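You operate a simulated robot arm through the tools that you are given. There is no shell and no other tool. Be economical: measure what you need, move in short steps, check, and stop when the job is done.

You run a simulated two-armed robot. Do the job below in one go: nothing can be reset, and whatever is moved stays where it is left.

TASK
On the far end of the grey table, fold the blue cloth in half, so that its two long edges meet.

Only the result counts: the job must be done as asked and must still hold three seconds after the hand-in. Knocking over, shifting, dropping, spilling or breaking anything else fails it. Flat cloth is picked up by pressing the open fingertips on it (5 to 10 N) and closing them slowly along it; thin cloth reads only 2 to 8 mm in the jaws.

THE ROBOT
Two 7-joint arms with two-finger parallel grippers on one trunk, on a base that drives. Base frame: it is fixed to the floor where the robot stands at the start and does not move with it; the origin is under the middle of the robot, x ahead of it, y to its left, z up. Lengths are in cm, angles in rad, forces in N, time in s.
The left shoulder is at the start at [7, 16.3, 104.5], the right one opposite. Places, roughly: far end of the grey table [70, 0, 80]. Payload 3.43 kg a hand.
The TCP of each hand is the grasp point between the finger pads, 3.4 cm short of the fingertips. In the tool frame z runs along the fingers and y along their closing line. Largest opening 12.8 cm; finger width 2.4, thickness 1.2; the body of the gripper, 4.8 by 13 cm, starts 9.6 cm behind the TCP.
Orientation is told as [roll, pitch, yaw] about the base's x, y, z axes, in that order, counted from this pose: with the fingers straight down and closing along the base's y, the tool's x points along the base's -x, its y along +y and its z along -z.

THE INTERFACE
- The arms move only by the tool step_arm. It takes "left_moves", "right_moves" or both (then of equal length, played together; a hand with none holds still); each is a list of rows, each a list of 3 entries, a list of its own where there are three numbers: the finger opening in cm, from 0 to 12.8, then the shift along the tool's x, y, z in cm, then the turn, a rotation vector about the tool's x, y, z in rad. In form: [[grip, [tx, ty, tz], [ax, ay, az]], ...]. A call has 1 to 12 rows; each row shifts and turns the commanded pose from where the row before left it, along the tool's axes as they then stand. Each row takes 0.2 s and may step no farther than 5 cm and 0.15 rad from the row before; otherwise, or with a gripper value out of range, the whole call is refused. A pose out of reach is approached as far as the arm can. The call stops where the force on the tool passes 40 N (or 10 N more than at its start, if that is more) or the arm is blocked; 0.2 s more then pass. Each finger travels about 15.3 cm/s and halts on what it meets, pressing with about 28 N; the grip force reading is that of the motor and also rises with nothing between the fingers. The clock runs only during rows and for 0.2 s after the last one: add rows that do not move to give the fingers time. It gives the time, the measured TCP pose, the force on the tool (base axes), the opening and the grip force at its end, in the units of the frame above (readings bear some noise), with the torque about the TCP (base axes, N m) and any sound that the robot's microphone picked up.
- Cameras (640 x 400 px; columns grow to the right, rows downward): "scene" is now at [12.73, -0.38, 125.04]; the picture's right is [-0.04, -1.00, 0.00], its down [-0.77, 0.03, -0.64] and it looks along [0.64, -0.02, -0.77] (base axes); focal length 263 px, centre (320, 200). "left" rides on the left gripper at [7.6, 1.1, -16] in its tool frame; the picture's right is [-0.15, 0.99, 0.00], its down [-0.88, -0.13, -0.46] and it looks along [-0.45, -0.07, 0.89] (tool axes); focal length 234 px, centre (320, 200). "right" rides on the right gripper at [7.6, -1.1, -16] in its tool frame; the picture's right is [0.15, 0.99, 0.00], its down [-0.88, 0.13, -0.46] and it looks along [-0.45, 0.07, 0.89] (tool axes); focal length 234 px, centre (320, 200). There is no depth. A picture from a camera that has moved, and an enlarged one, comes with that camera's place and axes in the base frame and with its lens.
- snapshot(camera): a new picture of that camera. No time passes.
- slide_trunk(by): slides the trunk up (or, below 0, down) by that many cm; the arms and the scene camera ride with it, the base frame stays. It gives what a move gives, with no picture.
- base_move(legs): drives the robot by 1 to 6 legs, each [ahead, left, turn to the left] in cm, cm and rad, along the robot's own axes; the way and the turn of a leg run together, so that a leg with both is an arc; at most 150 cm and 3.142 rad a leg. The arms and the cameras ride along, it lands a little off, and it stops where it bumps. It gives what a move gives.
- head_to(pan, tilt): turns the head with the scene camera to pan (to the left, within 1.501 rad either way) and tilt (down, from -0.506 to 1.204), counted from straight ahead of the robot. It gives what a move gives.
- enlarge(camera, box): a new picture of the part [left, top, right, bottom] of that camera's present view, enlarged. No time passes.
- close_job(): hands the job in; it is judged then, once.

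Work in short steps. Places have to be worked out from the pictures, the camera data and where the tool is seen: move nearer, look again, correct. Check each grasp and each placing, and mend what went wrong. You have 120 turns and 92 pictures in all, those below and enlarged ones among them. Open the grippers and draw the arms clear of the work before you hand the job in, unless the task says otherwise; then end with one line.

The tools are called after "Call:" as name(argument=value, ...) on one line, values as JSON. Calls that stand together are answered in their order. step_arm: Moves the arms, as the interface text tells. Its arguments: {"type":"object","properties":{"left_moves":{"type":"array"},"right_moves":{"type":"array"}},"required":[]} The other tools are called the same way: slide_trunk (by) slides the trunk up or down; base_move (legs) drives the base; head_to (pan, tilt) turns the head that bears the scene camera; snapshot (camera) takes a picture; enlarge (camera, box) takes an enlarged picture of a part of a camera's view; close_job () hands the job in.

At the start:

```text
clock: 0.0
left_ee_pos: [63.69, 21.59, 94.4]
left_tcp_rot: [0.0, 0.001, 0.001]
left_wrist_force: [0.3, 0.8, 0.1]
left_wrist_torque: [0.0, -0.05, 0.0]
left_finger_gap: 12.81
left_grip_force: 0.2
right_ee_pos: [45.41, -25.46, 96.68]
right_tcp_rot: [-0.001, -0.001, -0.002]
right_wrist_force: [-0.1, 0.4, 0.8]
right_wrist_torque: [0.03, -0.02, -0.01]
right_finger_gap: 12.76
right_grip_force: 0.1
trunk travel left (down, up): [-52.5, 41.5]
robot x, y, heading: [0.04, -0.21, -0.0]
head pan, tilt: [-0.037, 0.873]
```

scene: 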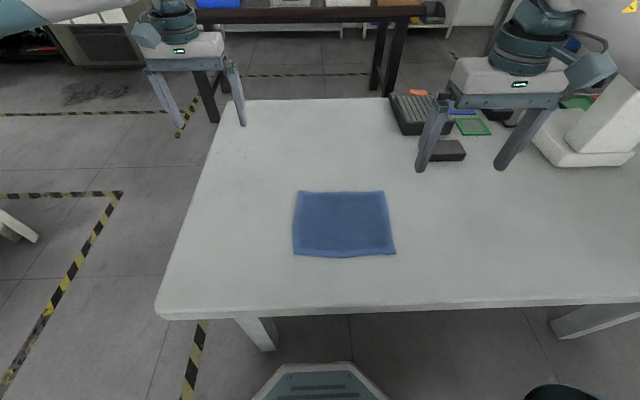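
right: 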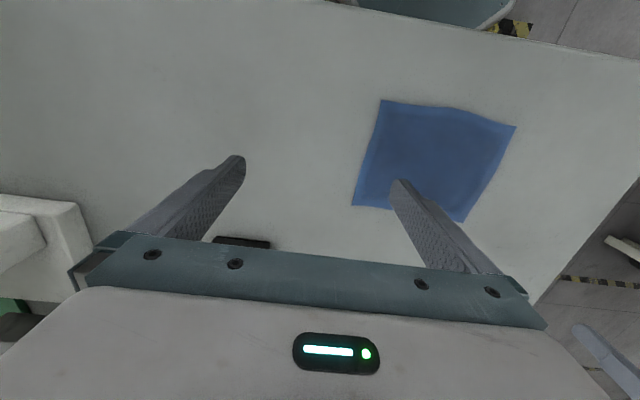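
left: 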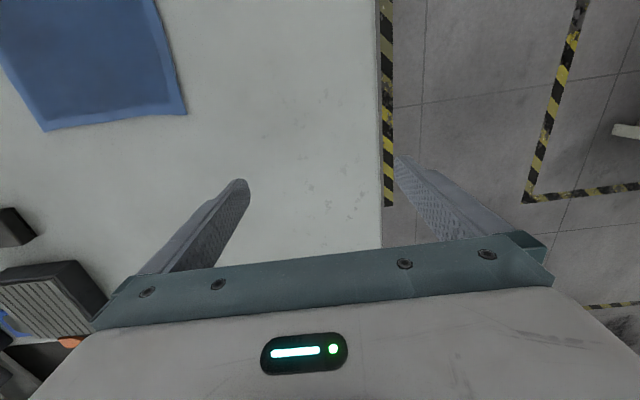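

I estimate the cloth at x 42–61.5, y −19 to +5, so its long edges run along y. I'll enlarge the scene to get the corners exactly.

Call:
enlarge(camera="scene", box=[270, 170, 420, 270])

```text
4.00 times, centred on (345, 220) of scene
camera zoom: at [12.73, -0.38, 125.04], right [-0.04, -1.0, 0.0], down [-0.77, 0.03, -0.64], along [0.64, -0.02, -0.77], focal length 1053 px, centre (220, 120)
```

zoom: 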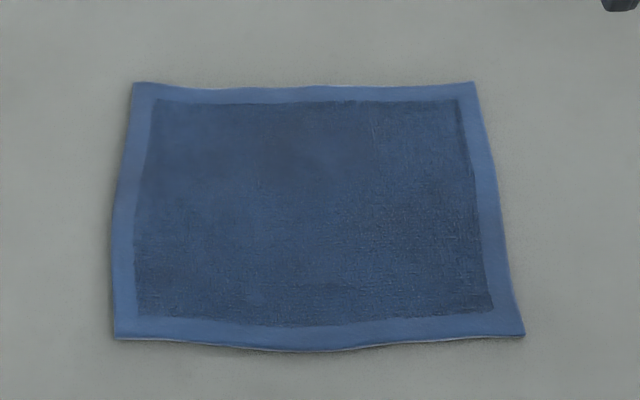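

Near-edge corners are about (42.3, 4.9) and (41.5, −18.9), and far ones about (62.2, 4.2) and (61.2, −19.7). I'll bring both hands above the near long edge with the fingers partly closed, then check from the wrist cameras.

Call:
step_arm(left_moves=[[3, [2.575, -2.425, 1.55], [0, 0, 0]], [3, [2.575, -2.425, 1.55], [0, 0, 0]], [3, [2.575, -2.425, 1.55], [0, 0, 0]], [3, [2.575, -2.425, 1.55], [0, 0, 0]], [3, [2.575, -2.425, 1.55], [0, 0, 0]], [3, [2.575, -2.425, 1.55], [0, 0, 0]], [3, [2.575, -2.425, 1.55], [0, 0, 0]], [3, [2.575, -2.425, 1.55], [0, 0, 0]], [3, [0, 0, 0], [0, 0, 0]]], right_moves=[[3, [0.375, 1.16, 1.84], [0, 0, 0]], [3, [0.375, 1.16, 1.84], [0, 0, 0]], [3, [0.375, 1.16, 1.84], [0, 0, 0]], [3, [0.375, 1.16, 1.84], [0, 0, 0]], [3, [0.375, 1.16, 1.84], [0, 0, 0]], [3, [0.375, 1.16, 1.84], [0, 0, 0]], [3, [0.375, 1.16, 1.84], [0, 0, 0]], [3, [0.375, 1.16, 1.84], [0, 0, 0]], [3, [0, 0, 0], [0, 0, 0]]])

Call:
snapshot(camera="scene")

Call:
snapshot(camera="left")

Call:
snapshot(camera="right")

```text
clock: 2.0
left_ee_pos: [43.06, 2.01, 81.88]
left_tcp_rot: [0.0, 0.0, 0.002]
left_wrist_force: [0.0, -0.2, 0.2]
left_wrist_torque: [-0.01, 0.01, -0.02]
left_finger_gap: 2.99
left_grip_force: 0.0
right_ee_pos: [42.44, -16.1, 82.09]
right_tcp_rot: [-0.002, 0.0, -0.001]
right_wrist_force: [0.7, 0.2, 0.1]
right_wrist_torque: [0.0, -0.01, 0.01]
right_finger_gap: 3.0
right_grip_force: 0.0
trunk travel left (down, up): [-52.5, 41.5]
robot x, y, heading: [0.56, 0.09, -0.0]
head pan, tilt: [-0.037, 0.873]
```

```text
87 pictures are left
camera scene: at [12.71, -0.35, 125.04], right [-0.04, -1.0, 0.0], down [-0.77, 0.03, -0.64], along [0.64, -0.02, -0.77], focal length 263 px, centre (320, 200)
```

scene: 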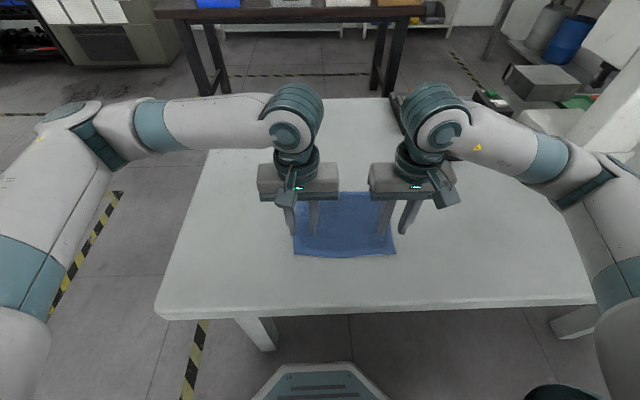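

```text
86 pictures are left
camera left: at [35.44, 3.32, 97.93], right [0.14, 0.99, 0.0], down [0.88, -0.13, 0.46], along [0.45, -0.07, -0.89], focal length 234 px, centre (320, 200)
```

left: 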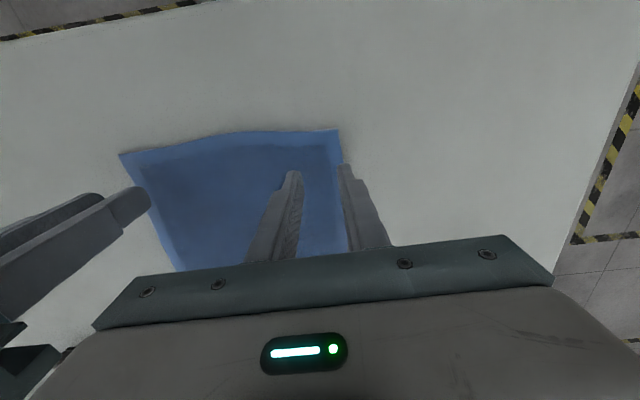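

```text
85 pictures are left
camera right: at [34.85, -17.18, 98.09], right [-0.15, 0.99, 0.0], down [0.88, 0.13, 0.46], along [0.45, 0.07, -0.89], focal length 234 px, centre (320, 200)
```

right: 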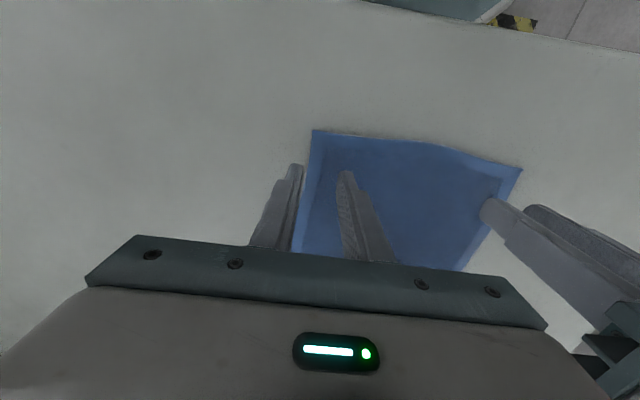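

Triangulating the corners from the scene and wrist cameras puts the table at about z = 74.5, not 70. That moves the near edge to x ≈ 39.9 (left) and 39.2 (right), with cloth y from −17.2 to 4.4. I'll move over that edge and down to just above it.

Call:
step_arm(left_moves=[[3, [2.25, -0.2, 0], [0, 0, 0]], [3, [0, 0, 1], [0, 0, 0]], [3, [0, 0, 1], [0, 0, 0]], [3, [0, 0, 0], [0, 0, 0]]], right_moves=[[3, [2.3, 1.6, 0], [0, 0, 0]], [3, [0, 0, 1], [0, 0, 0]], [3, [0, 0, 1], [0, 0, 0]], [3, [0, 0, 0], [0, 0, 0]]])

Call:
snapshot(camera="left")

Call:
snapshot(camera="right")

Call:
enlarge(camera="scene", box=[250, 160, 430, 280])

```text
clock: 3.0
left_ee_pos: [40.79, 2.02, 79.88]
left_tcp_rot: [0.0, 0.001, 0.003]
left_wrist_force: [-0.1, 0.0, -0.2]
left_wrist_torque: [-0.02, 0.0, -0.01]
left_finger_gap: 2.99
left_grip_force: 0.1
right_ee_pos: [40.03, -14.6, 79.96]
right_tcp_rot: [-0.002, 0.0, 0.001]
right_wrist_force: [-0.2, 0.3, -0.6]
right_wrist_torque: [0.0, -0.01, 0.03]
right_finger_gap: 3.01
right_grip_force: 0.0
trunk travel left (down, up): [-52.5, 41.5]
robot x, y, heading: [0.02, -0.01, -0.001]
head pan, tilt: [-0.037, 0.873]
```

```text
84 pictures are left
camera left: at [33.17, 3.19, 96.01], right [0.15, 0.99, 0.0], down [0.88, -0.13, 0.46], along [0.45, -0.07, -0.89], focal length 234 px, centre (320, 200)
```

left: 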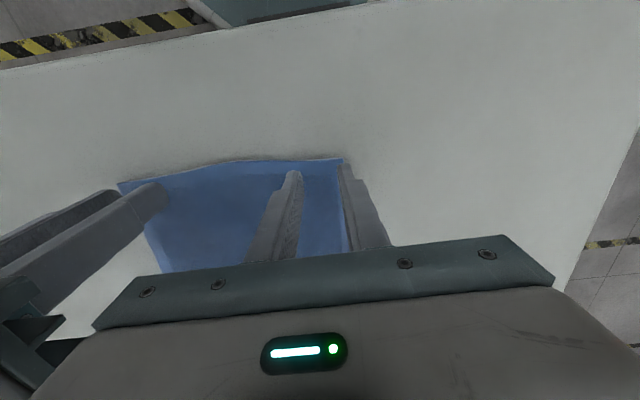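

```text
83 pictures are left
camera right: at [32.53, -15.67, 96.06], right [-0.15, 0.99, 0.0], down [0.88, 0.13, 0.46], along [0.45, 0.07, -0.89], focal length 234 px, centre (320, 200)
```

right: 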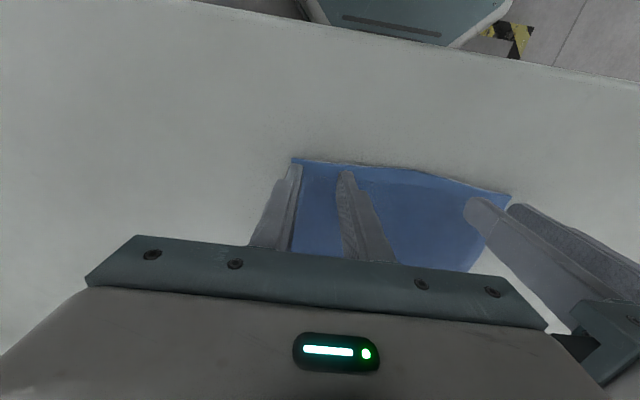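

```text
3.33 times, centred on (340, 220) of scene
camera zoom: at [12.74, -0.39, 125.04], right [-0.04, -1.0, 0.0], down [-0.77, 0.03, -0.64], along [0.64, -0.02, -0.77], focal length 877 px, centre (253, 133)
```

zoom: 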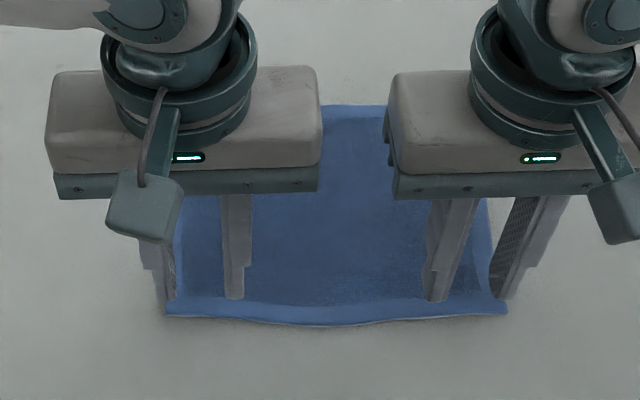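

The outer fingers are slightly off the cloth, so I'll move both hands inward a little. Then I'll descend slowly until I feel contact.

Call:
step_arm(left_moves=[[3, [-0.3, -0.8, 0], [0, 0, 0]], [3, [0, 0, 0.5], [0, 0, 0]], [3, [0, 0, 0.5], [0, 0, 0]], [3, [0, 0, 0], [0, 0, 0]]], right_moves=[[3, [-0.5, 0.5, 0], [0, 0, 0]], [3, [0, 0, 0.5], [0, 0, 0]], [3, [0, 0, 0.5], [0, 0, 0]], [3, [0, 0, 0], [0, 0, 0]]])

```text
clock: 4.0
left_ee_pos: [41.0, 1.15, 78.74]
left_tcp_rot: [0.001, 0.0, 0.001]
left_wrist_force: [-0.8, 0.3, 1.2]
left_wrist_torque: [0.0, -0.02, 0.0]
left_finger_gap: 3.01
left_grip_force: 0.1
right_ee_pos: [40.48, -14.08, 79.14]
right_tcp_rot: [0.0, 0.003, 0.0]
right_wrist_force: [-0.5, -0.9, 0.5]
right_wrist_torque: [-0.01, 0.01, 0.01]
right_finger_gap: 3.0
right_grip_force: 0.0
trunk travel left (down, up): [-52.5, 41.5]
robot x, y, heading: [0.01, 0.05, 0.001]
head pan, tilt: [-0.037, 0.873]
```

No contact yet, so I'll go down another 0.6 cm in small steps.

Call:
step_arm(left_moves=[[3, [0, 0, 0.2], [0, 0, 0]], [3, [0, 0, 0.2], [0, 0, 0]], [3, [0, 0, 0.2], [0, 0, 0]], [3, [0, 0, 0], [0, 0, 0]]], right_moves=[[3, [0, 0, 0.2], [0, 0, 0]], [3, [0, 0, 0.2], [0, 0, 0]], [3, [0, 0, 0.2], [0, 0, 0]], [3, [0, 0, 0], [0, 0, 0]]])

```text
clock: 5.0
left_ee_pos: [41.05, 1.07, 78.61]
left_tcp_rot: [-0.004, -0.009, 0.002]
left_wrist_force: [-2.1, 3.1, 20.0]
left_wrist_torque: [0.11, 0.08, -0.01]
left_finger_gap: 2.99
left_grip_force: 0.0
right_ee_pos: [40.44, -14.1, 78.64]
right_tcp_rot: [0.0, -0.006, -0.002]
right_wrist_force: [-2.0, -1.6, 15.3]
right_wrist_torque: [-0.04, 0.07, 0.0]
right_finger_gap: 2.98
right_grip_force: 0.0
trunk travel left (down, up): [-52.5, 41.5]
robot x, y, heading: [-0.34, 0.18, -0.006]
head pan, tilt: [-0.037, 0.873]
stopped in row 4 (left hand): the force on the tool passed its limit (the readings are from after the stop); the commanded pose is now the measured one
```

There's contact at TCP z ≈ 78.6, but I'm pressing too hard. I'll back off slightly to get 5–10 N.

Call:
step_arm(left_moves=[[3, [0, 0, -0.08], [0, 0, 0]], [3, [0, 0, 0], [0, 0, 0]]], right_moves=[[3, [0, 0, -0.05], [0, 0, 0]], [3, [0, 0, 0], [0, 0, 0]]])

```text
clock: 5.6
left_ee_pos: [41.04, 1.18, 78.65]
left_tcp_rot: [-0.004, -0.008, 0.001]
left_wrist_force: [-0.3, 2.2, 24.5]
left_wrist_torque: [0.07, 0.05, -0.04]
left_finger_gap: 2.98
left_grip_force: 0.1
right_ee_pos: [40.44, -14.05, 78.66]
right_tcp_rot: [0.002, -0.004, 0.002]
right_wrist_force: [-1.2, -0.5, 15.6]
right_wrist_torque: [-0.04, 0.0, -0.02]
right_finger_gap: 2.97
right_grip_force: 0.0
trunk travel left (down, up): [-52.5, 41.5]
robot x, y, heading: [0.34, -0.22, -0.004]
head pan, tilt: [-0.037, 0.873]
```

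The force is still high, so I'll lift a bit more.

Call:
step_arm(left_moves=[[3, [0, 0, -0.12], [0, 0, 0]], [3, [0, 0, 0], [0, 0, 0]]], right_moves=[[3, [0, 0, -0.06], [0, 0, 0]], [3, [0, 0, 0], [0, 0, 0]]])

```text
clock: 6.2
left_ee_pos: [41.0, 1.27, 78.77]
left_tcp_rot: [-0.002, -0.007, 0.001]
left_wrist_force: [1.1, -1.0, 18.5]
left_wrist_torque: [-0.03, 0.01, -0.01]
left_finger_gap: 3.0
left_grip_force: 0.1
right_ee_pos: [40.5, -14.17, 78.68]
right_tcp_rot: [0.0, -0.005, -0.001]
right_wrist_force: [-3.3, 1.9, 13.8]
right_wrist_torque: [0.04, 0.11, 0.02]
right_finger_gap: 2.97
right_grip_force: 0.1
trunk travel left (down, up): [-52.5, 41.5]
robot x, y, heading: [-0.17, 0.11, 0.0]
head pan, tilt: [-0.037, 0.873]
```

Stiffness is about 50 N/cm, so one more small lift should do it.

Call:
step_arm(left_moves=[[3, [0, 0, -0.18], [0, 0, 0]], [3, [0, 0, 0], [0, 0, 0]]], right_moves=[[3, [0, 0, -0.11], [0, 0, 0]], [3, [0, 0, 0], [0, 0, 0]]])

```text
clock: 6.8
left_ee_pos: [41.07, 1.15, 78.71]
left_tcp_rot: [0.001, -0.004, 0.002]
left_wrist_force: [-0.4, -1.0, 3.0]
left_wrist_torque: [0.05, 0.01, 0.0]
left_finger_gap: 3.0
left_grip_force: 0.0
right_ee_pos: [40.51, -14.11, 78.74]
right_tcp_rot: [0.0, -0.003, -0.001]
right_wrist_force: [-2.9, -1.4, 9.9]
right_wrist_torque: [-0.03, 0.06, -0.02]
right_finger_gap: 2.94
right_grip_force: 0.0
trunk travel left (down, up): [-52.5, 41.5]
robot x, y, heading: [-0.11, 0.31, 0.0]
head pan, tilt: [-0.037, 0.873]
```

The right hand presses with 10 N and the left with 3 N. I'll press the left slightly more and close both slowly.

Call:
step_arm(left_moves=[[3, [0, 0, 0.08], [0, 0, 0]], [2.7, [0, 0, 0], [0, 0, 0]], [2.4, [0, 0, 0], [0, 0, 0]], [2.1, [0, 0, 0], [0, 0, 0]], [1.8, [0, 0, 0], [0, 0, 0]], [1.5, [0, 0, 0], [0, 0, 0]], [1.2, [0, 0, 0], [0, 0, 0]], [0.9, [0, 0, 0], [0, 0, 0]], [0.6, [0, 0, 0], [0, 0, 0]], [0.3, [0, 0, 0], [0, 0, 0]], [0, [0, 0, 0], [0, 0, 0]], [0, [0, 0, 0], [0, 0, 0]]], right_moves=[[3, [0, 0, 0], [0, 0, 0]], [2.7, [0, 0, 0], [0, 0, 0]], [2.4, [0, 0, 0], [0, 0, 0]], [2.1, [0, 0, 0], [0, 0, 0]], [1.8, [0, 0, 0], [0, 0, 0]], [1.5, [0, 0, 0], [0, 0, 0]], [1.2, [0, 0, 0], [0, 0, 0]], [0.9, [0, 0, 0], [0, 0, 0]], [0.6, [0, 0, 0], [0, 0, 0]], [0.3, [0, 0, 0], [0, 0, 0]], [0, [0, 0, 0], [0, 0, 0]], [0, [0, 0, 0], [0, 0, 0]]])

Call:
enlarge(camera="scene", box=[250, 160, 430, 280])

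```text
clock: 9.4
left_ee_pos: [41.22, 1.17, 78.75]
left_tcp_rot: [-0.003, -0.005, 0.001]
left_wrist_force: [-0.4, -5.2, 4.5]
left_wrist_torque: [-0.17, 0.05, -0.01]
left_finger_gap: 0.32
left_grip_force: 27.9
right_ee_pos: [40.64, -14.12, 78.77]
right_tcp_rot: [-0.002, -0.002, 0.0]
right_wrist_force: [0.2, 5.0, 5.9]
right_wrist_torque: [0.16, -0.06, -0.07]
right_finger_gap: 0.42
right_grip_force: 28.7
trunk travel left (down, up): [-52.5, 41.5]
robot x, y, heading: [-0.19, -0.1, -0.004]
head pan, tilt: [-0.037, 0.873]
```

```text
3.33 times, centred on (340, 220) of scene
camera zoom: at [12.65, -0.37, 125.05], right [-0.04, -1.0, 0.0], down [-0.77, 0.03, -0.64], along [0.64, -0.02, -0.77], focal length 877 px, centre (253, 133)
```

zoom: 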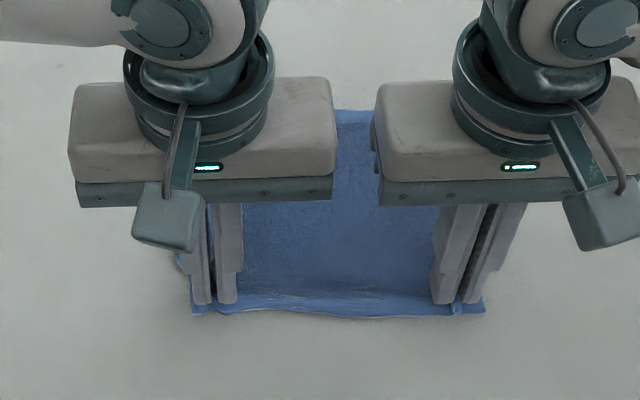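

Both grips hold cloth (3–4 mm) about 1 cm inside the near edge. I'll lift 3 cm and verify.

Call:
step_arm(left_moves=[[0, [0, 0, -1], [0, 0, 0]], [0, [-0.3, 0, -1], [0, 0, 0]], [0, [-0.5, 0, -1], [0, 0, 0]], [0, [0, 0, 0], [0, 0, 0]]], right_moves=[[0, [0, 0, -1], [0, 0, 0]], [0, [-0.3, 0, -1], [0, 0, 0]], [0, [-0.5, 0, -1], [0, 0, 0]], [0, [0, 0, 0], [0, 0, 0]]])

Call:
enlarge(camera="scene", box=[250, 160, 430, 280])

Call:
snapshot(camera="left")

```text
clock: 10.4
left_ee_pos: [41.86, 1.1, 81.83]
left_tcp_rot: [-0.001, -0.003, 0.002]
left_wrist_force: [-0.5, -2.3, -0.1]
left_wrist_torque: [-0.08, 0.03, -0.01]
left_finger_gap: 0.32
left_grip_force: 27.9
right_ee_pos: [41.64, -14.05, 81.69]
right_tcp_rot: [0.0, -0.001, -0.001]
right_wrist_force: [0.7, 2.2, 0.2]
right_wrist_torque: [0.1, -0.02, -0.08]
right_finger_gap: 0.37
right_grip_force: 28.4
trunk travel left (down, up): [-52.5, 41.5]
robot x, y, heading: [0.51, -0.04, 0.002]
head pan, tilt: [-0.037, 0.873]
```

```text
3.33 times, centred on (340, 220) of scene
camera zoom: at [12.73, -0.38, 125.03], right [-0.04, -1.0, 0.0], down [-0.77, 0.03, -0.64], along [0.64, -0.02, -0.77], focal length 877 px, centre (253, 133)
```

zoom: 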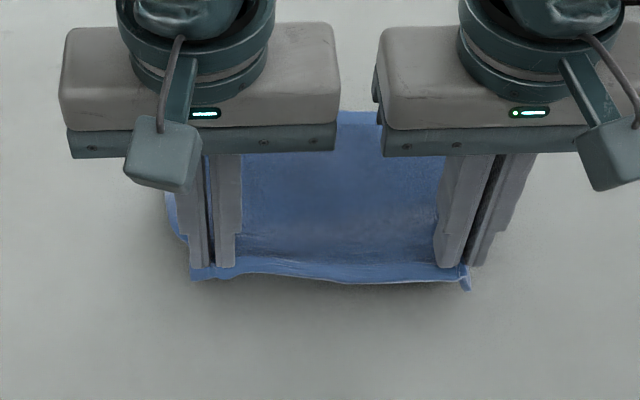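

```text
79 pictures are left
camera left: at [34.28, 2.38, 97.81], right [0.14, 0.99, 0.0], down [0.88, -0.13, 0.46], along [0.45, -0.07, -0.89], focal length 234 px, centre (320, 200)
```

left: 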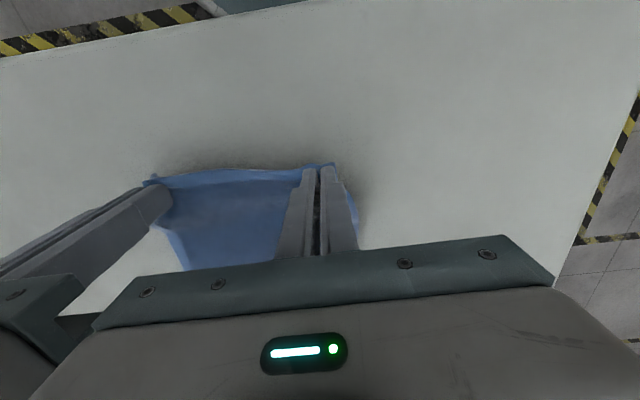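

The edge is lifted cleanly at both ends. I'll carry it over the fold line in an arc, gradually pitching the fingers away from the robot.

Call:
step_arm(left_moves=[[0, [-0.76, 0, -1.88], [0, -0.1, 0]], [0, [-1.8, 0, -1.28], [0, -0.1, 0]], [0, [-1.83, 0, -0.57], [0, -0.1, 0]], [0, [-1.66, 0, 0.32], [0, -0.1, 0]], [0, [-1.42, 0, 0.98], [0, -0.1, 0]], [0, [-1.04, 0, 1.67], [0, -0.1, 0]], [0, [0, 0, 0], [0, 0, 0]]], right_moves=[[0, [-0.76, 0, -1.88], [0, -0.1, 0]], [0, [-1.8, 0, -1.28], [0, -0.1, 0]], [0, [-1.83, 0, -0.57], [0, -0.1, 0]], [0, [-1.66, 0, 0.32], [0, -0.1, 0]], [0, [-1.42, 0, 0.98], [0, -0.1, 0]], [0, [-1.04, 0, 1.67], [0, -0.1, 0]], [0, [0, 0, 0], [0, 0, 0]]])

Call:
enlarge(camera="scene", box=[250, 160, 430, 280])

Call:
snapshot(camera="left")

```text
clock: 12.0
left_ee_pos: [51.21, 1.25, 84.78]
left_tcp_rot: [-0.001, -0.605, 0.004]
left_wrist_force: [-0.1, -4.6, -0.1]
left_wrist_torque: [-0.1, 0.0, -0.11]
left_finger_gap: 0.28
left_grip_force: 27.5
right_ee_pos: [50.41, -14.21, 84.83]
right_tcp_rot: [-0.001, -0.604, 0.0]
right_wrist_force: [0.8, 3.6, 0.4]
right_wrist_torque: [0.14, 0.0, 0.03]
right_finger_gap: 0.4
right_grip_force: 28.3
trunk travel left (down, up): [-52.5, 41.5]
robot x, y, heading: [0.2, 0.08, 0.003]
head pan, tilt: [-0.037, 0.873]
```

```text
3.33 times, centred on (340, 220) of scene
camera zoom: at [12.7, -0.36, 125.04], right [-0.04, -1.0, 0.0], down [-0.77, 0.03, -0.64], along [0.64, -0.02, -0.77], focal length 877 px, centre (253, 133)
```

zoom: 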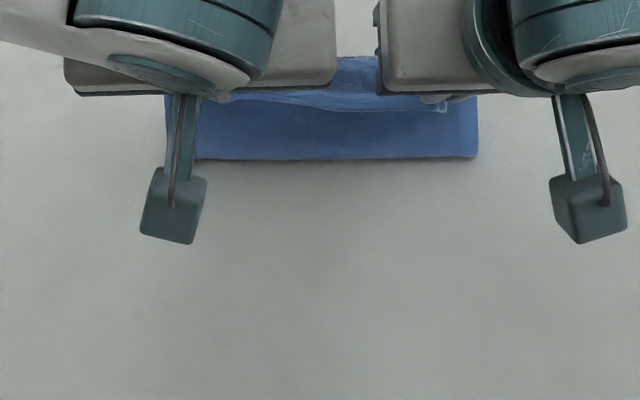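

```text
77 pictures are left
camera left: at [35.79, 2.37, 93.71], right [0.12, 0.99, 0.08], down [0.46, -0.13, 0.88], along [0.88, -0.07, -0.48], focal length 234 px, centre (320, 200)
```

left: 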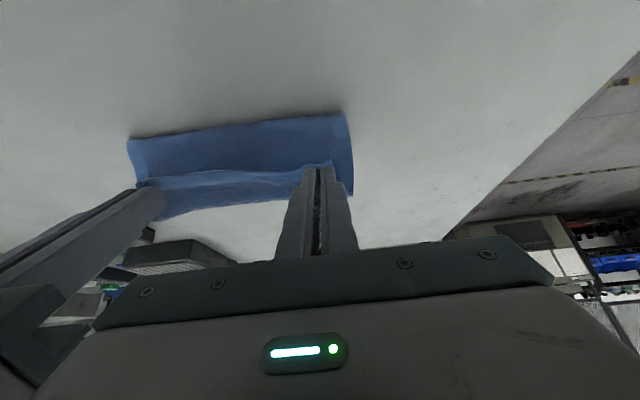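

The cloth is held, but its flat part seems to have slid forward by about 4.5 cm, with the fold line now near x ≈ 52.5. I'll look more closely to locate the far edge.

Call:
enlarge(camera="left", box=[110, 90, 370, 250])

Call:
enlarge(camera="right", box=[270, 90, 530, 250])

Call:
enlarge(camera="scene", box=[260, 120, 420, 220])

```text
2.46 times, centred on (240, 170) of left
camera zoom: at [35.79, 2.37, 93.71], right [0.12, 0.99, 0.08], down [0.46, -0.13, 0.88], along [0.88, -0.07, -0.48], focal length 576 px, centre (517, 274)
```

zoom: 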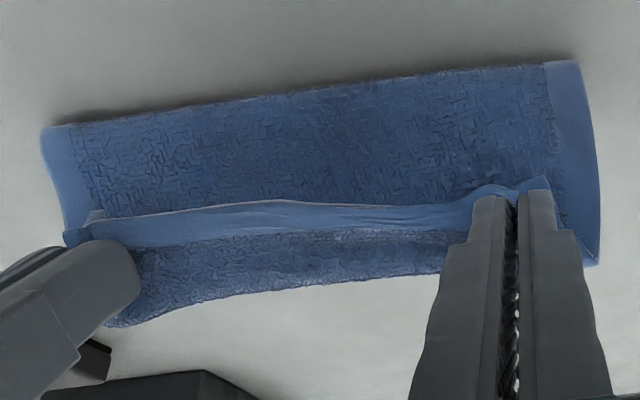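

```text
2.46 times, centred on (400, 170) of right
camera zoom: at [35.22, -15.25, 93.76], right [-0.12, 0.99, -0.08], down [0.47, 0.13, 0.87], along [0.88, 0.07, -0.48], focal length 576 px, centre (123, 274)
```

zoom: 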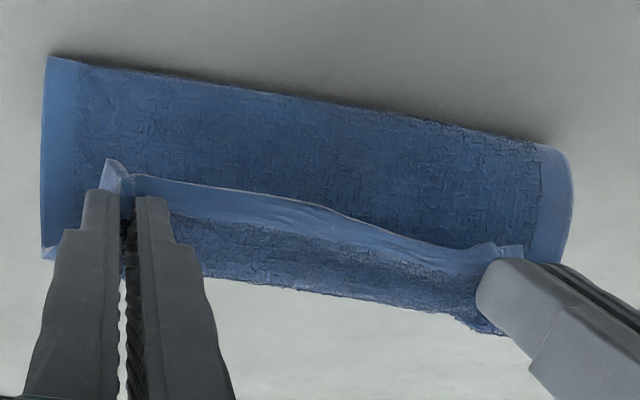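

```text
4.00 times, centred on (340, 170) of scene
camera zoom: at [12.7, -0.36, 125.04], right [-0.04, -1.0, 0.0], down [-0.77, 0.03, -0.64], along [0.64, -0.02, -0.77], focal length 1053 px, centre (240, 320)
```

zoom: 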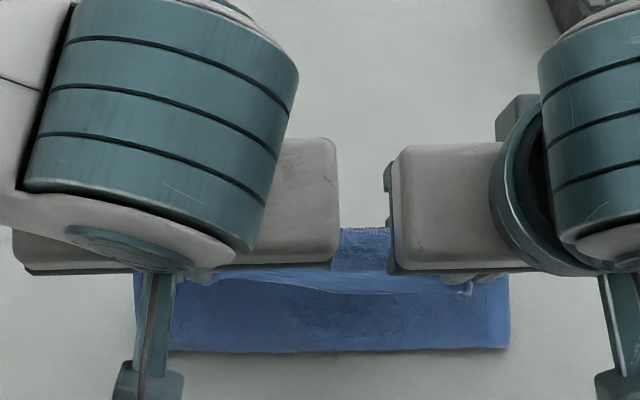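

Because the fingers hold 2.4 cm of cloth near the edge, the towel loops up and away instead of hinging at the fingers. I'll reverse the path to lay it flat, then re-grip only the outermost few millimetres so it can hinge freely.

Call:
step_arm(left_moves=[[0, [0.86, 0, -1.77], [0, 0.1, 0]], [0, [1.32, 0, -1.12], [0, 0.1, 0]], [0, [1.62, 0, -0.49], [0, 0.1, 0]], [0, [1.88, 0, 0.38], [0, 0.1, 0]], [0, [1.92, 0, 1.09], [0, 0.1, 0]], [0, [0.94, 0, 1.8], [0, 0.1, 0]], [0, [0.5, 0, 1], [0, 0, 0]], [0, [0.5, 0, 1], [0, 0, 0]], [0, [0.2, 0, 0.6], [0, 0, 0]], [0, [0, 0, 0], [0, 0, 0]]], right_moves=[[0, [0.86, 0, -1.77], [0, 0.1, 0]], [0, [1.32, 0, -1.12], [0, 0.1, 0]], [0, [1.62, 0, -0.49], [0, 0.1, 0]], [0, [1.88, 0, 0.38], [0, 0.1, 0]], [0, [1.92, 0, 1.09], [0, 0.1, 0]], [0, [0.94, 0, 1.8], [0, 0.1, 0]], [0, [0.5, 0, 1], [0, 0, 0]], [0, [0.5, 0, 1], [0, 0, 0]], [0, [0.2, 0, 0.6], [0, 0, 0]], [0, [0, 0, 0], [0, 0, 0]]])

Call:
enlarge(camera="scene", box=[250, 160, 430, 280])

```text
clock: 14.2
left_ee_pos: [40.8, 1.19, 79.14]
left_tcp_rot: [-0.002, -0.004, 0.003]
left_wrist_force: [0.0, -2.8, 0.1]
left_wrist_torque: [-0.08, 0.02, 0.0]
left_finger_gap: 0.27
left_grip_force: 28.0
right_ee_pos: [40.13, -14.02, 79.27]
right_tcp_rot: [-0.002, -0.001, -0.001]
right_wrist_force: [0.2, 2.8, -0.5]
right_wrist_torque: [0.13, 0.01, -0.05]
right_finger_gap: 0.41
right_grip_force: 28.8
trunk travel left (down, up): [-52.5, 41.5]
robot x, y, heading: [-0.15, -0.03, 0.005]
head pan, tilt: [-0.037, 0.873]
```

```text
3.33 times, centred on (340, 220) of scene
camera zoom: at [12.73, -0.37, 125.04], right [-0.04, -1.0, 0.0], down [-0.77, 0.03, -0.64], along [0.64, -0.02, -0.77], focal length 877 px, centre (253, 133)
```

zoom: 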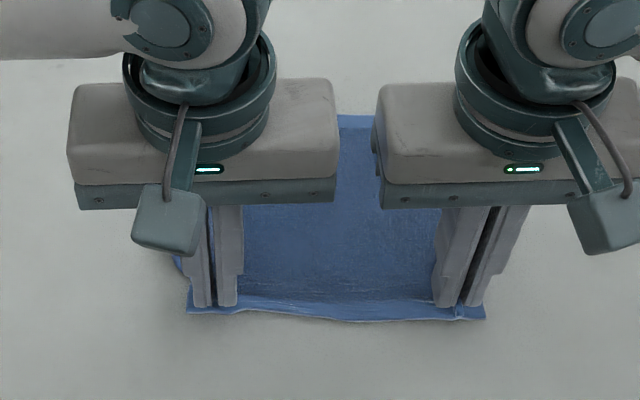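

The cloth is back flat, so the far edge never really slid. I'll open slowly to let the gathered cloth spread again, then rise and check.

Call:
step_arm(left_moves=[[0.8, [0, 0, 0], [0, 0, 0]], [1.6, [0, 0, 0], [0, 0, 0]], [2.4, [0, 0, 0], [0, 0, 0]], [3, [0, 0, 0], [0, 0, 0]], [3, [0, 0, -1], [0, 0, 0]], [3, [0, 0, -2], [0, 0, 0]], [3, [0, 0, -4], [0, 0, 0]], [3, [0, 0, 0], [0, 0, 0]]], right_moves=[[0.8, [0, 0, 0], [0, 0, 0]], [1.6, [0, 0, 0], [0, 0, 0]], [2.4, [0, 0, 0], [0, 0, 0]], [3, [0, 0, 0], [0, 0, 0]], [3, [0, 0, -1], [0, 0, 0]], [3, [0, 0, -2], [0, 0, 0]], [3, [0, 0, -4], [0, 0, 0]], [3, [0, 0, 0], [0, 0, 0]]])

Call:
enlarge(camera="scene", box=[250, 160, 430, 280])

Call:
snapshot(camera="left")

Call:
snapshot(camera="right")

```text
clock: 16.0
left_ee_pos: [40.8, 1.18, 86.25]
left_tcp_rot: [-0.001, -0.004, 0.001]
left_wrist_force: [0.2, 0.2, 0.6]
left_wrist_torque: [0.02, 0.02, 0.0]
left_finger_gap: 2.97
left_grip_force: 0.0
right_ee_pos: [40.26, -14.23, 86.19]
right_tcp_rot: [0.001, 0.001, 0.001]
right_wrist_force: [0.7, 0.4, 0.5]
right_wrist_torque: [0.02, -0.01, 0.0]
right_finger_gap: 3.02
right_grip_force: 0.0
trunk travel left (down, up): [-52.5, 41.5]
robot x, y, heading: [0.19, 0.16, -0.001]
head pan, tilt: [-0.037, 0.873]
```

```text
3.33 times, centred on (340, 220) of scene
camera zoom: at [12.79, -0.39, 125.02], right [-0.04, -1.0, 0.0], down [-0.77, 0.03, -0.64], along [0.64, -0.02, -0.77], focal length 877 px, centre (253, 133)
```

zoom: 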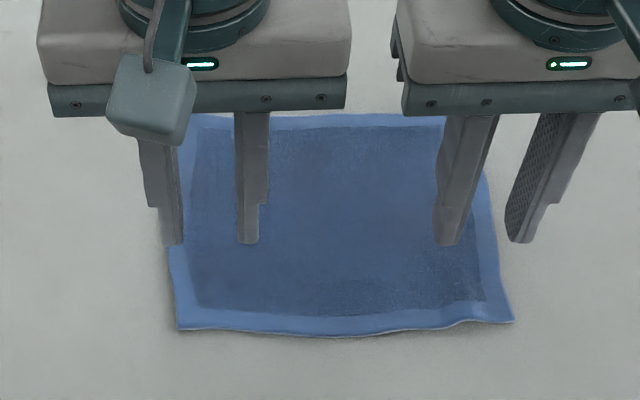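

```text
71 pictures are left
camera left: at [33.14, 2.37, 102.23], right [0.14, 0.99, 0.0], down [0.88, -0.13, 0.46], along [0.45, -0.07, -0.89], focal length 234 px, centre (320, 200)
```

left: 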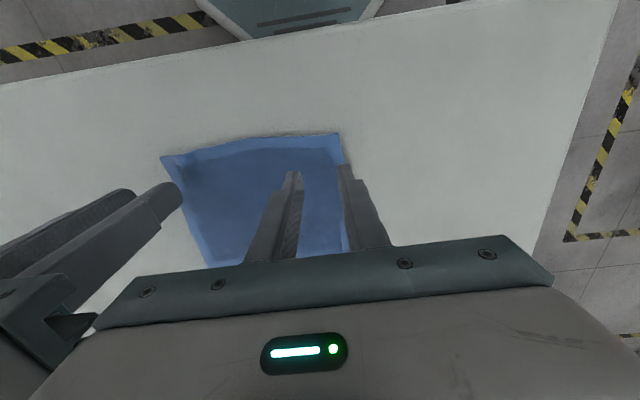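

```text
70 pictures are left
camera right: at [32.72, -15.34, 102.17], right [-0.15, 0.99, 0.0], down [0.88, 0.13, 0.46], along [0.45, 0.07, -0.89], focal length 234 px, centre (320, 200)
```

right: 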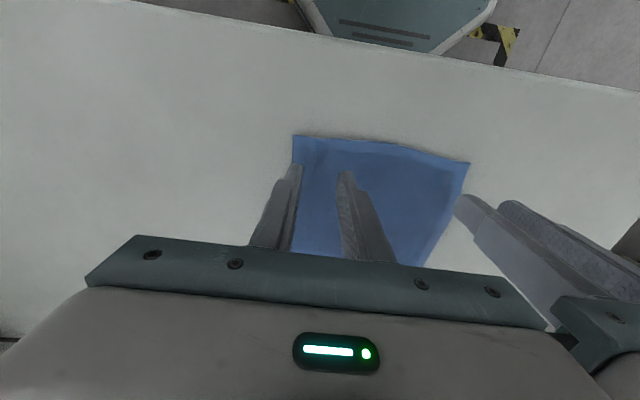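

The cloth relaxed flat again, with the near edge at about x ≈ 38.8 and corners at y 3.6 and −17.5. Gripping at the very edge means working near x ≈ 38, so I'll first back the base up a little for reach.

Call:
base_move(legs=[[-7, 0, 0]])

Call:
snapshot(camera="scene")

```text
clock: 17.0
left_ee_pos: [33.7, 1.16, 86.16]
left_tcp_rot: [-0.002, -0.005, 0.002]
left_wrist_force: [0.0, -0.1, 0.0]
left_wrist_torque: [0.0, -0.06, -0.04]
left_finger_gap: 3.02
left_grip_force: 0.1
right_ee_pos: [33.28, -14.36, 86.16]
right_tcp_rot: [0.0, -0.002, -0.002]
right_wrist_force: [-1.3, 0.3, 0.2]
right_wrist_torque: [0.03, -0.04, 0.02]
right_finger_gap: 3.0
right_grip_force: 0.0
trunk travel left (down, up): [-52.5, 41.5]
robot x, y, heading: [-6.89, 0.07, 0.001]
head pan, tilt: [-0.037, 0.873]
```

```text
69 pictures are left
camera scene: at [5.73, -0.38, 125.05], right [-0.04, -1.0, 0.0], down [-0.76, 0.03, -0.64], along [0.64, -0.02, -0.77], focal length 263 px, centre (320, 200)
```

scene: 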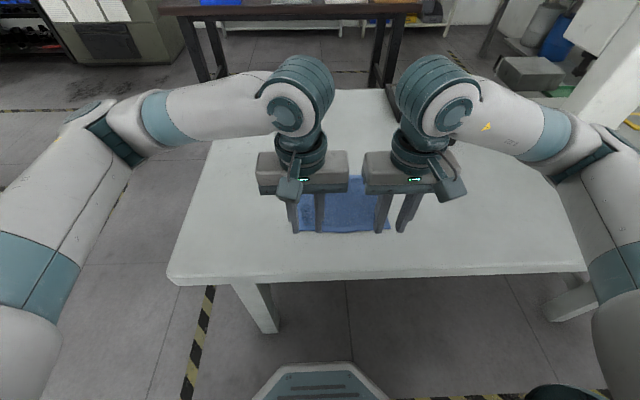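

Now I'll move over the extreme near edge (TCP x ≈ 38.4 left, 38.2 right) and down to just above contact.

Call:
step_arm(left_moves=[[3, [-2.4, -0.15, 1], [0, 0, 0]], [3, [-2.35, -0.15, 1], [0, 0, 0]], [3, [0, 0, 2], [0, 0, 0]], [3, [0, 0, 2], [0, 0, 0]], [3, [0, 0, 0.6], [0, 0, 0]], [3, [0, 0, 0.3], [0, 0, 0]], [3, [0, 0, 0], [0, 0, 0]]], right_moves=[[3, [-2.5, -0.22, 1], [0, 0, 0]], [3, [-2.47, -0.22, 1], [0, 0, 0]], [3, [0, 0, 2], [0, 0, 0]], [3, [0, 0, 2], [0, 0, 0]], [3, [0, 0, 0.6], [0, 0, 0]], [3, [0, 0, 0.3], [0, 0, 0]], [3, [0, 0, 0], [0, 0, 0]]])

Call:
enlarge(camera="left", box=[240, 110, 400, 210])

Call:
enlarge(camera="right", box=[240, 110, 400, 210])

Call:
enlarge(camera="scene", box=[260, 160, 420, 260])

```text
clock: 18.6
left_ee_pos: [38.77, 0.73, 79.29]
left_tcp_rot: [-0.002, -0.004, 0.003]
left_wrist_force: [0.0, 0.8, -0.3]
left_wrist_torque: [0.02, 0.04, -0.02]
left_finger_gap: 2.99
left_grip_force: 0.1
right_ee_pos: [38.36, -14.75, 79.14]
right_tcp_rot: [-0.001, -0.002, -0.001]
right_wrist_force: [-0.7, -0.3, 0.9]
right_wrist_torque: [0.0, 0.01, 0.0]
right_finger_gap: 3.0
right_grip_force: 0.1
trunk travel left (down, up): [-52.5, 41.5]
robot x, y, heading: [-6.74, -0.08, 0.001]
head pan, tilt: [-0.037, 0.873]
```

```text
4.00 times, centred on (320, 160) of left
camera zoom: at [31.14, 2.06, 95.29], right [0.15, 0.99, 0.0], down [0.88, -0.13, 0.46], along [0.45, -0.07, -0.89], focal length 937 px, centre (320, 360)
```

zoom: 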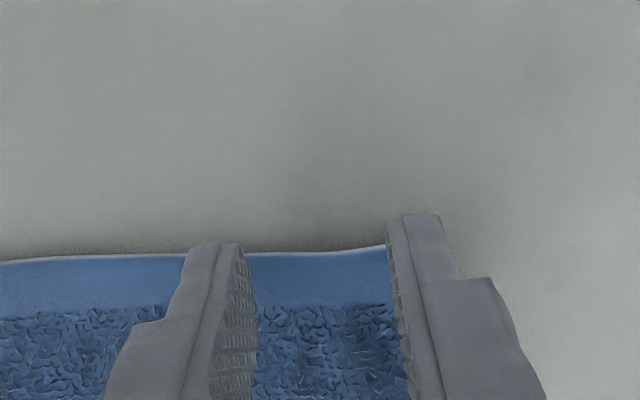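

```text
4.00 times, centred on (320, 160) of right
camera zoom: at [30.85, -15.84, 95.27], right [-0.15, 0.99, 0.0], down [0.88, 0.13, 0.46], along [0.45, 0.07, -0.89], focal length 937 px, centre (320, 360)
```

zoom: 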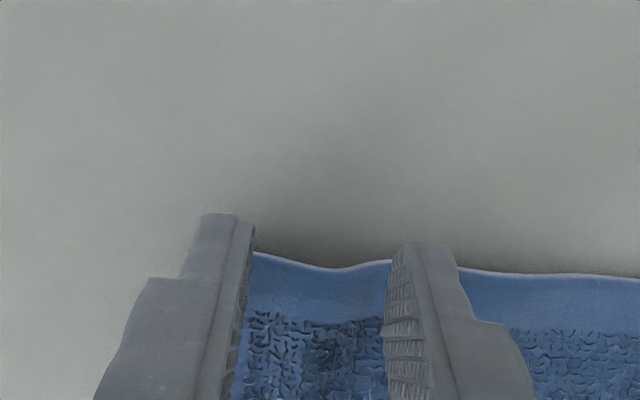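

```text
4.00 times, centred on (340, 210) of scene
camera zoom: at [5.88, -0.38, 125.04], right [-0.04, -1.0, 0.0], down [-0.77, 0.03, -0.64], along [0.64, -0.02, -0.77], focal length 1053 px, centre (240, 160)
```

zoom: 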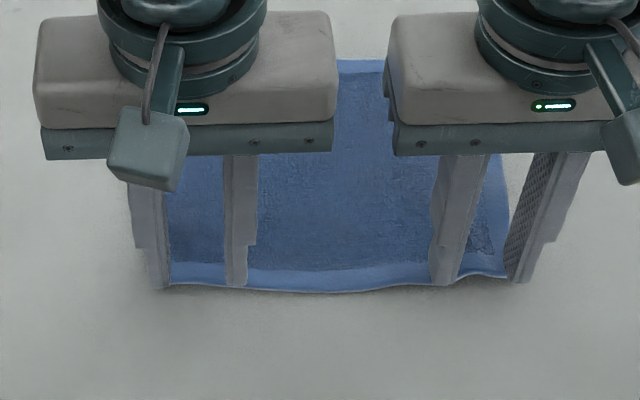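

Right edge overlap is about 0.9 cm and left about 1.3 cm. I'll shift both hands inward in y, the left slightly outward in x, narrow to 2.4 cm and go down gently.

Call:
step_arm(left_moves=[[2.4, [0.4, -0.45, 0], [0, 0, 0]], [2.4, [0, 0, 0.15], [0, 0, 0]], [2.4, [0, 0, 0.15], [0, 0, 0]], [2.4, [0, 0, 0.1], [0, 0, 0]], [2.4, [0, 0, 0], [0, 0, 0]]], right_moves=[[2.4, [0.1, 0.55, 0], [0, 0, 0]], [2.4, [0, 0, 0.15], [0, 0, 0]], [2.4, [0, 0, 0.1], [0, 0, 0]], [2.4, [0, 0, 0.05], [0, 0, 0]], [2.4, [0, 0, 0], [0, 0, 0]]])

```text
clock: 19.8
left_ee_pos: [38.42, 0.45, 78.86]
left_tcp_rot: [-0.002, -0.003, 0.001]
left_wrist_force: [-0.8, -0.4, 0.5]
left_wrist_torque: [-0.01, -0.03, 0.02]
left_finger_gap: 2.4
left_grip_force: 0.1
right_ee_pos: [38.12, -14.08, 78.97]
right_tcp_rot: [-0.002, -0.001, -0.003]
right_wrist_force: [0.0, -0.5, 0.1]
right_wrist_torque: [0.0, -0.01, 0.03]
right_finger_gap: 2.41
right_grip_force: 0.1
trunk travel left (down, up): [-52.5, 41.5]
robot x, y, heading: [-7.0, 0.06, 0.001]
head pan, tilt: [-0.037, 0.873]
```

No contact yet; I'll go slightly lower.

Call:
step_arm(left_moves=[[2.4, [0, 0, 0.1], [0, 0, 0]], [2.4, [0, 0, 0.1], [0, 0, 0]], [2.4, [0, 0, 0.05], [0, 0, 0]], [2.4, [0, 0, 0], [0, 0, 0]]], right_moves=[[2.4, [0, 0, 0.1], [0, 0, 0]], [2.4, [0, 0, 0.1], [0, 0, 0]], [2.4, [0, 0, 0.05], [0, 0, 0]], [2.4, [0, 0, 0], [0, 0, 0]]])

```text
clock: 20.8
left_ee_pos: [38.4, 0.4, 78.77]
left_tcp_rot: [-0.002, -0.005, 0.003]
left_wrist_force: [1.1, 1.1, 7.4]
left_wrist_torque: [0.06, -0.14, 0.0]
left_finger_gap: 2.41
left_grip_force: 0.0
right_ee_pos: [38.28, -14.31, 78.69]
right_tcp_rot: [0.001, -0.004, -0.001]
right_wrist_force: [0.6, 1.0, 4.1]
right_wrist_torque: [0.04, -0.03, 0.0]
right_finger_gap: 2.39
right_grip_force: 0.1
trunk travel left (down, up): [-52.5, 41.5]
robot x, y, heading: [-7.21, -0.01, -0.007]
head pan, tilt: [-0.037, 0.873]
```

The left presses 7 N and the right 4 N. I'll press the right slightly more and close slowly.

Call:
step_arm(left_moves=[[2.4, [0, 0, 0], [0, 0, 0]], [2.1, [0, 0, 0], [0, 0, 0]], [1.8, [0, 0, 0], [0, 0, 0]], [1.5, [0, 0, 0], [0, 0, 0]], [1.2, [0, 0, 0], [0, 0, 0]], [0.9, [0, 0, 0], [0, 0, 0]], [0.6, [0, 0, 0], [0, 0, 0]], [0.3, [0, 0, 0], [0, 0, 0]], [0, [0, 0, 0], [0, 0, 0]], [0, [0, 0, 0], [0, 0, 0]]], right_moves=[[2.4, [0, 0, 0.06], [0, 0, 0]], [2.1, [0, 0, 0], [0, 0, 0]], [1.8, [0, 0, 0], [0, 0, 0]], [1.5, [0, 0, 0], [0, 0, 0]], [1.2, [0, 0, 0], [0, 0, 0]], [0.9, [0, 0, 0], [0, 0, 0]], [0.6, [0, 0, 0], [0, 0, 0]], [0.3, [0, 0, 0], [0, 0, 0]], [0, [0, 0, 0], [0, 0, 0]], [0, [0, 0, 0], [0, 0, 0]]])

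Call:
enlarge(camera="scene", box=[260, 160, 420, 260])

```text
clock: 23.0
left_ee_pos: [38.34, 0.3, 78.8]
left_tcp_rot: [-0.003, -0.006, 0.0]
left_wrist_force: [-0.3, -10.8, 7.3]
left_wrist_torque: [-0.39, -0.05, -0.08]
left_finger_gap: 0.29
left_grip_force: 27.7
right_ee_pos: [38.19, -14.23, 78.75]
right_tcp_rot: [0.001, -0.005, 0.0]
right_wrist_force: [0.0, 9.1, 8.9]
right_wrist_torque: [0.32, -0.09, 0.05]
right_finger_gap: 0.34
right_grip_force: 27.7
trunk travel left (down, up): [-52.5, 41.5]
robot x, y, heading: [-6.9, 0.22, -0.008]
head pan, tilt: [-0.037, 0.873]
```

```text
4.00 times, centred on (340, 210) of scene
camera zoom: at [5.77, -0.37, 125.05], right [-0.04, -1.0, 0.0], down [-0.77, 0.03, -0.64], along [0.64, -0.02, -0.77], focal length 1053 px, centre (240, 160)
```

zoom: 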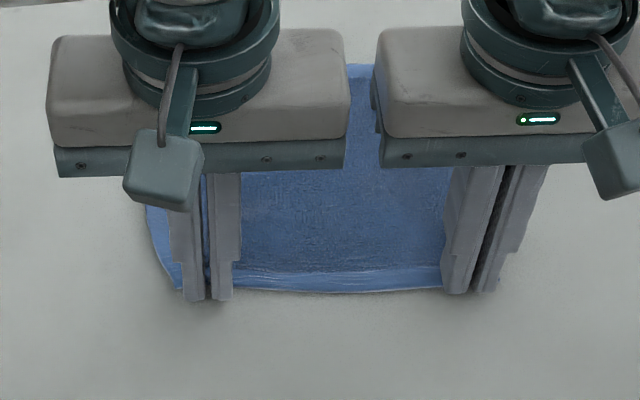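

Both jaws again hold cloth at the outermost edge (about 3 mm). I'll carry it up along an 8.5 cm arc about the fold line, stopping at the top to look.

Call:
step_arm(left_moves=[[0, [-0.14, -0.1, -2.17], [0, -0.05, 0]], [0, [-0.73, -0.1, -1.97], [0, -0.07, 0]], [0, [-1.3, 0, -1.54], [0, -0.08, 0]], [0, [-1.69, 0, -0.9], [0, -0.1, 0]], [0, [-1.9, 0, -0.15], [0, -0.1, 0]], [0, [-1.84, 0, 0.66], [0, -0.1, 0]], [0, [0, 0, 0], [0, 0, 0]]], right_moves=[[0, [-0.14, 0.1, -2.17], [0, -0.05, 0]], [0, [-0.73, 0.1, -1.97], [0, -0.07, 0]], [0, [-1.3, 0, -1.54], [0, -0.08, 0]], [0, [-1.69, 0, -0.9], [0, -0.1, 0]], [0, [-1.9, 0, -0.15], [0, -0.1, 0]], [0, [-1.84, 0, 0.66], [0, -0.1, 0]], [0, [0, 0, 0], [0, 0, 0]]])

Call:
snapshot(camera="left")

Call:
enlarge(camera="scene", box=[260, 120, 420, 220])

```text
clock: 24.6
left_ee_pos: [45.43, 0.2, 86.67]
left_tcp_rot: [-0.003, -0.504, 0.002]
left_wrist_force: [-0.1, -6.1, 0.0]
left_wrist_torque: [-0.18, 0.03, -0.13]
left_finger_gap: 0.25
left_grip_force: 27.7
right_ee_pos: [45.25, -14.04, 86.78]
right_tcp_rot: [-0.001, -0.501, -0.003]
right_wrist_force: [0.2, 6.0, -0.2]
right_wrist_torque: [0.14, 0.01, 0.13]
right_finger_gap: 0.31
right_grip_force: 28.2
trunk travel left (down, up): [-52.5, 41.5]
robot x, y, heading: [-6.77, 0.06, -0.002]
head pan, tilt: [-0.037, 0.873]
```

```text
64 pictures are left
camera left: at [31.03, 1.53, 97.06], right [0.13, 0.99, 0.07], down [0.55, -0.13, 0.83], along [0.83, -0.07, -0.56], focal length 234 px, centre (320, 200)
```

left: 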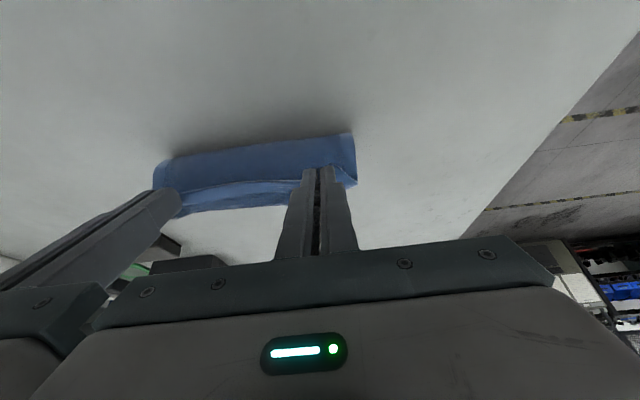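

```text
4.00 times, centred on (340, 170) of scene
camera zoom: at [5.87, -0.39, 125.04], right [-0.04, -1.0, 0.0], down [-0.77, 0.03, -0.64], along [0.64, -0.02, -0.77], focal length 1053 px, centre (240, 320)
```

zoom: 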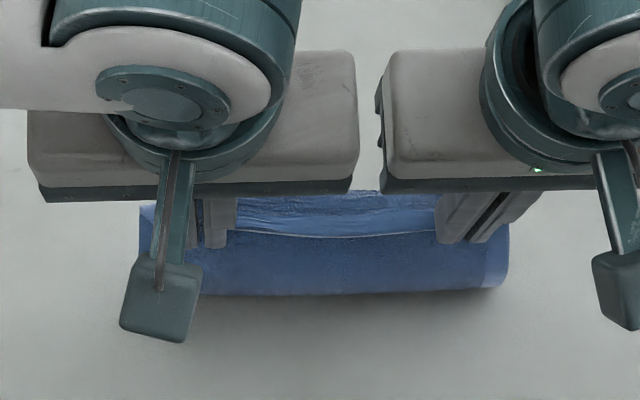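

The fold is forming at about x 49.5 and the cloth is stiff but holding. I'll continue the arc down toward the far edge.

Call:
step_arm(left_moves=[[0, [-1.49, 0, 1.37], [0, -0.1, 0]], [0, [-0.9, 0, 1.93], [0, -0.1, 0]], [0, [-0.17, 0, 2.24], [0, -0.1, 0]], [0, [0.48, 0, 2.22], [0, -0.05, 0]], [0, [0, 0, 0], [0, 0, 0]], [0, [0, 0, 0], [0, 0, 0]]], right_moves=[[0, [-1.49, 0, 1.37], [0, -0.1, 0]], [0, [-0.9, 0, 1.93], [0, -0.1, 0]], [0, [-0.17, 0, 2.24], [0, -0.1, 0]], [0, [0.48, 0, 2.22], [0, -0.05, 0]], [0, [0, 0, 0], [0, 0, 0]], [0, [0, 0, 0], [0, 0, 0]]])

Call:
enlarge(camera="left", box=[110, 60, 430, 260])

Call:
enlarge(camera="scene", box=[260, 120, 420, 220])

```text
clock: 26.0
left_ee_pos: [52.03, 0.18, 81.57]
left_tcp_rot: [-0.001, -0.854, 0.003]
left_wrist_force: [0.3, -5.3, -0.7]
left_wrist_torque: [-0.11, 0.0, -0.16]
left_finger_gap: 0.24
left_grip_force: 27.9
right_ee_pos: [52.0, -14.1, 81.52]
right_tcp_rot: [0.0, -0.851, -0.001]
right_wrist_force: [0.9, 4.9, 0.6]
right_wrist_torque: [0.07, -0.01, 0.17]
right_finger_gap: 0.31
right_grip_force: 28.5
trunk travel left (down, up): [-52.5, 41.5]
robot x, y, heading: [-6.77, 0.04, 0.0]
head pan, tilt: [-0.037, 0.873]
```

```text
2.00 times, centred on (270, 160) of left
camera zoom: at [34.98, 1.45, 86.46], right [0.1, 0.99, 0.11], down [0.24, -0.13, 0.96], along [0.97, -0.07, -0.24], focal length 468 px, centre (420, 280)
```

zoom: 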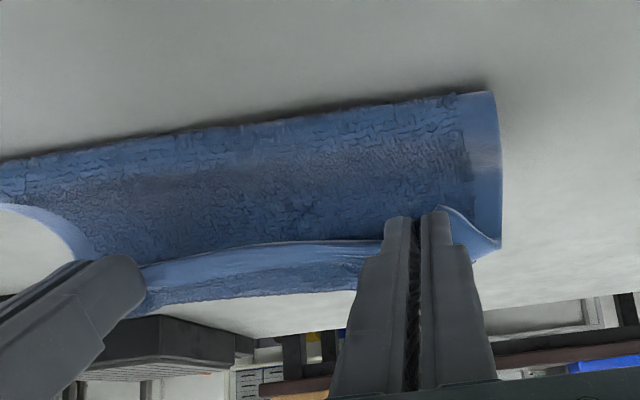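

```text
4.00 times, centred on (340, 170) of scene
camera zoom: at [5.91, -0.38, 125.03], right [-0.04, -1.0, 0.0], down [-0.77, 0.03, -0.64], along [0.64, -0.02, -0.77], focal length 1053 px, centre (240, 320)
```

zoom: 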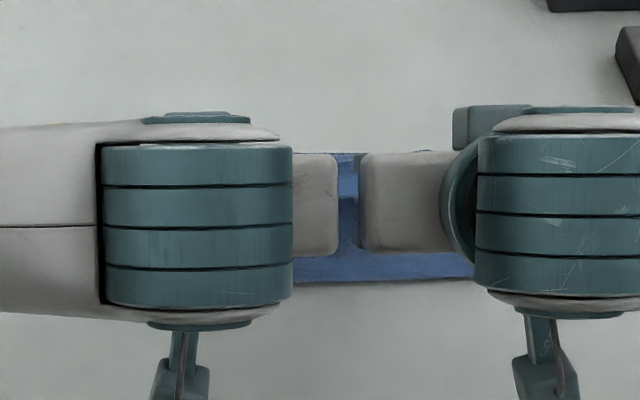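

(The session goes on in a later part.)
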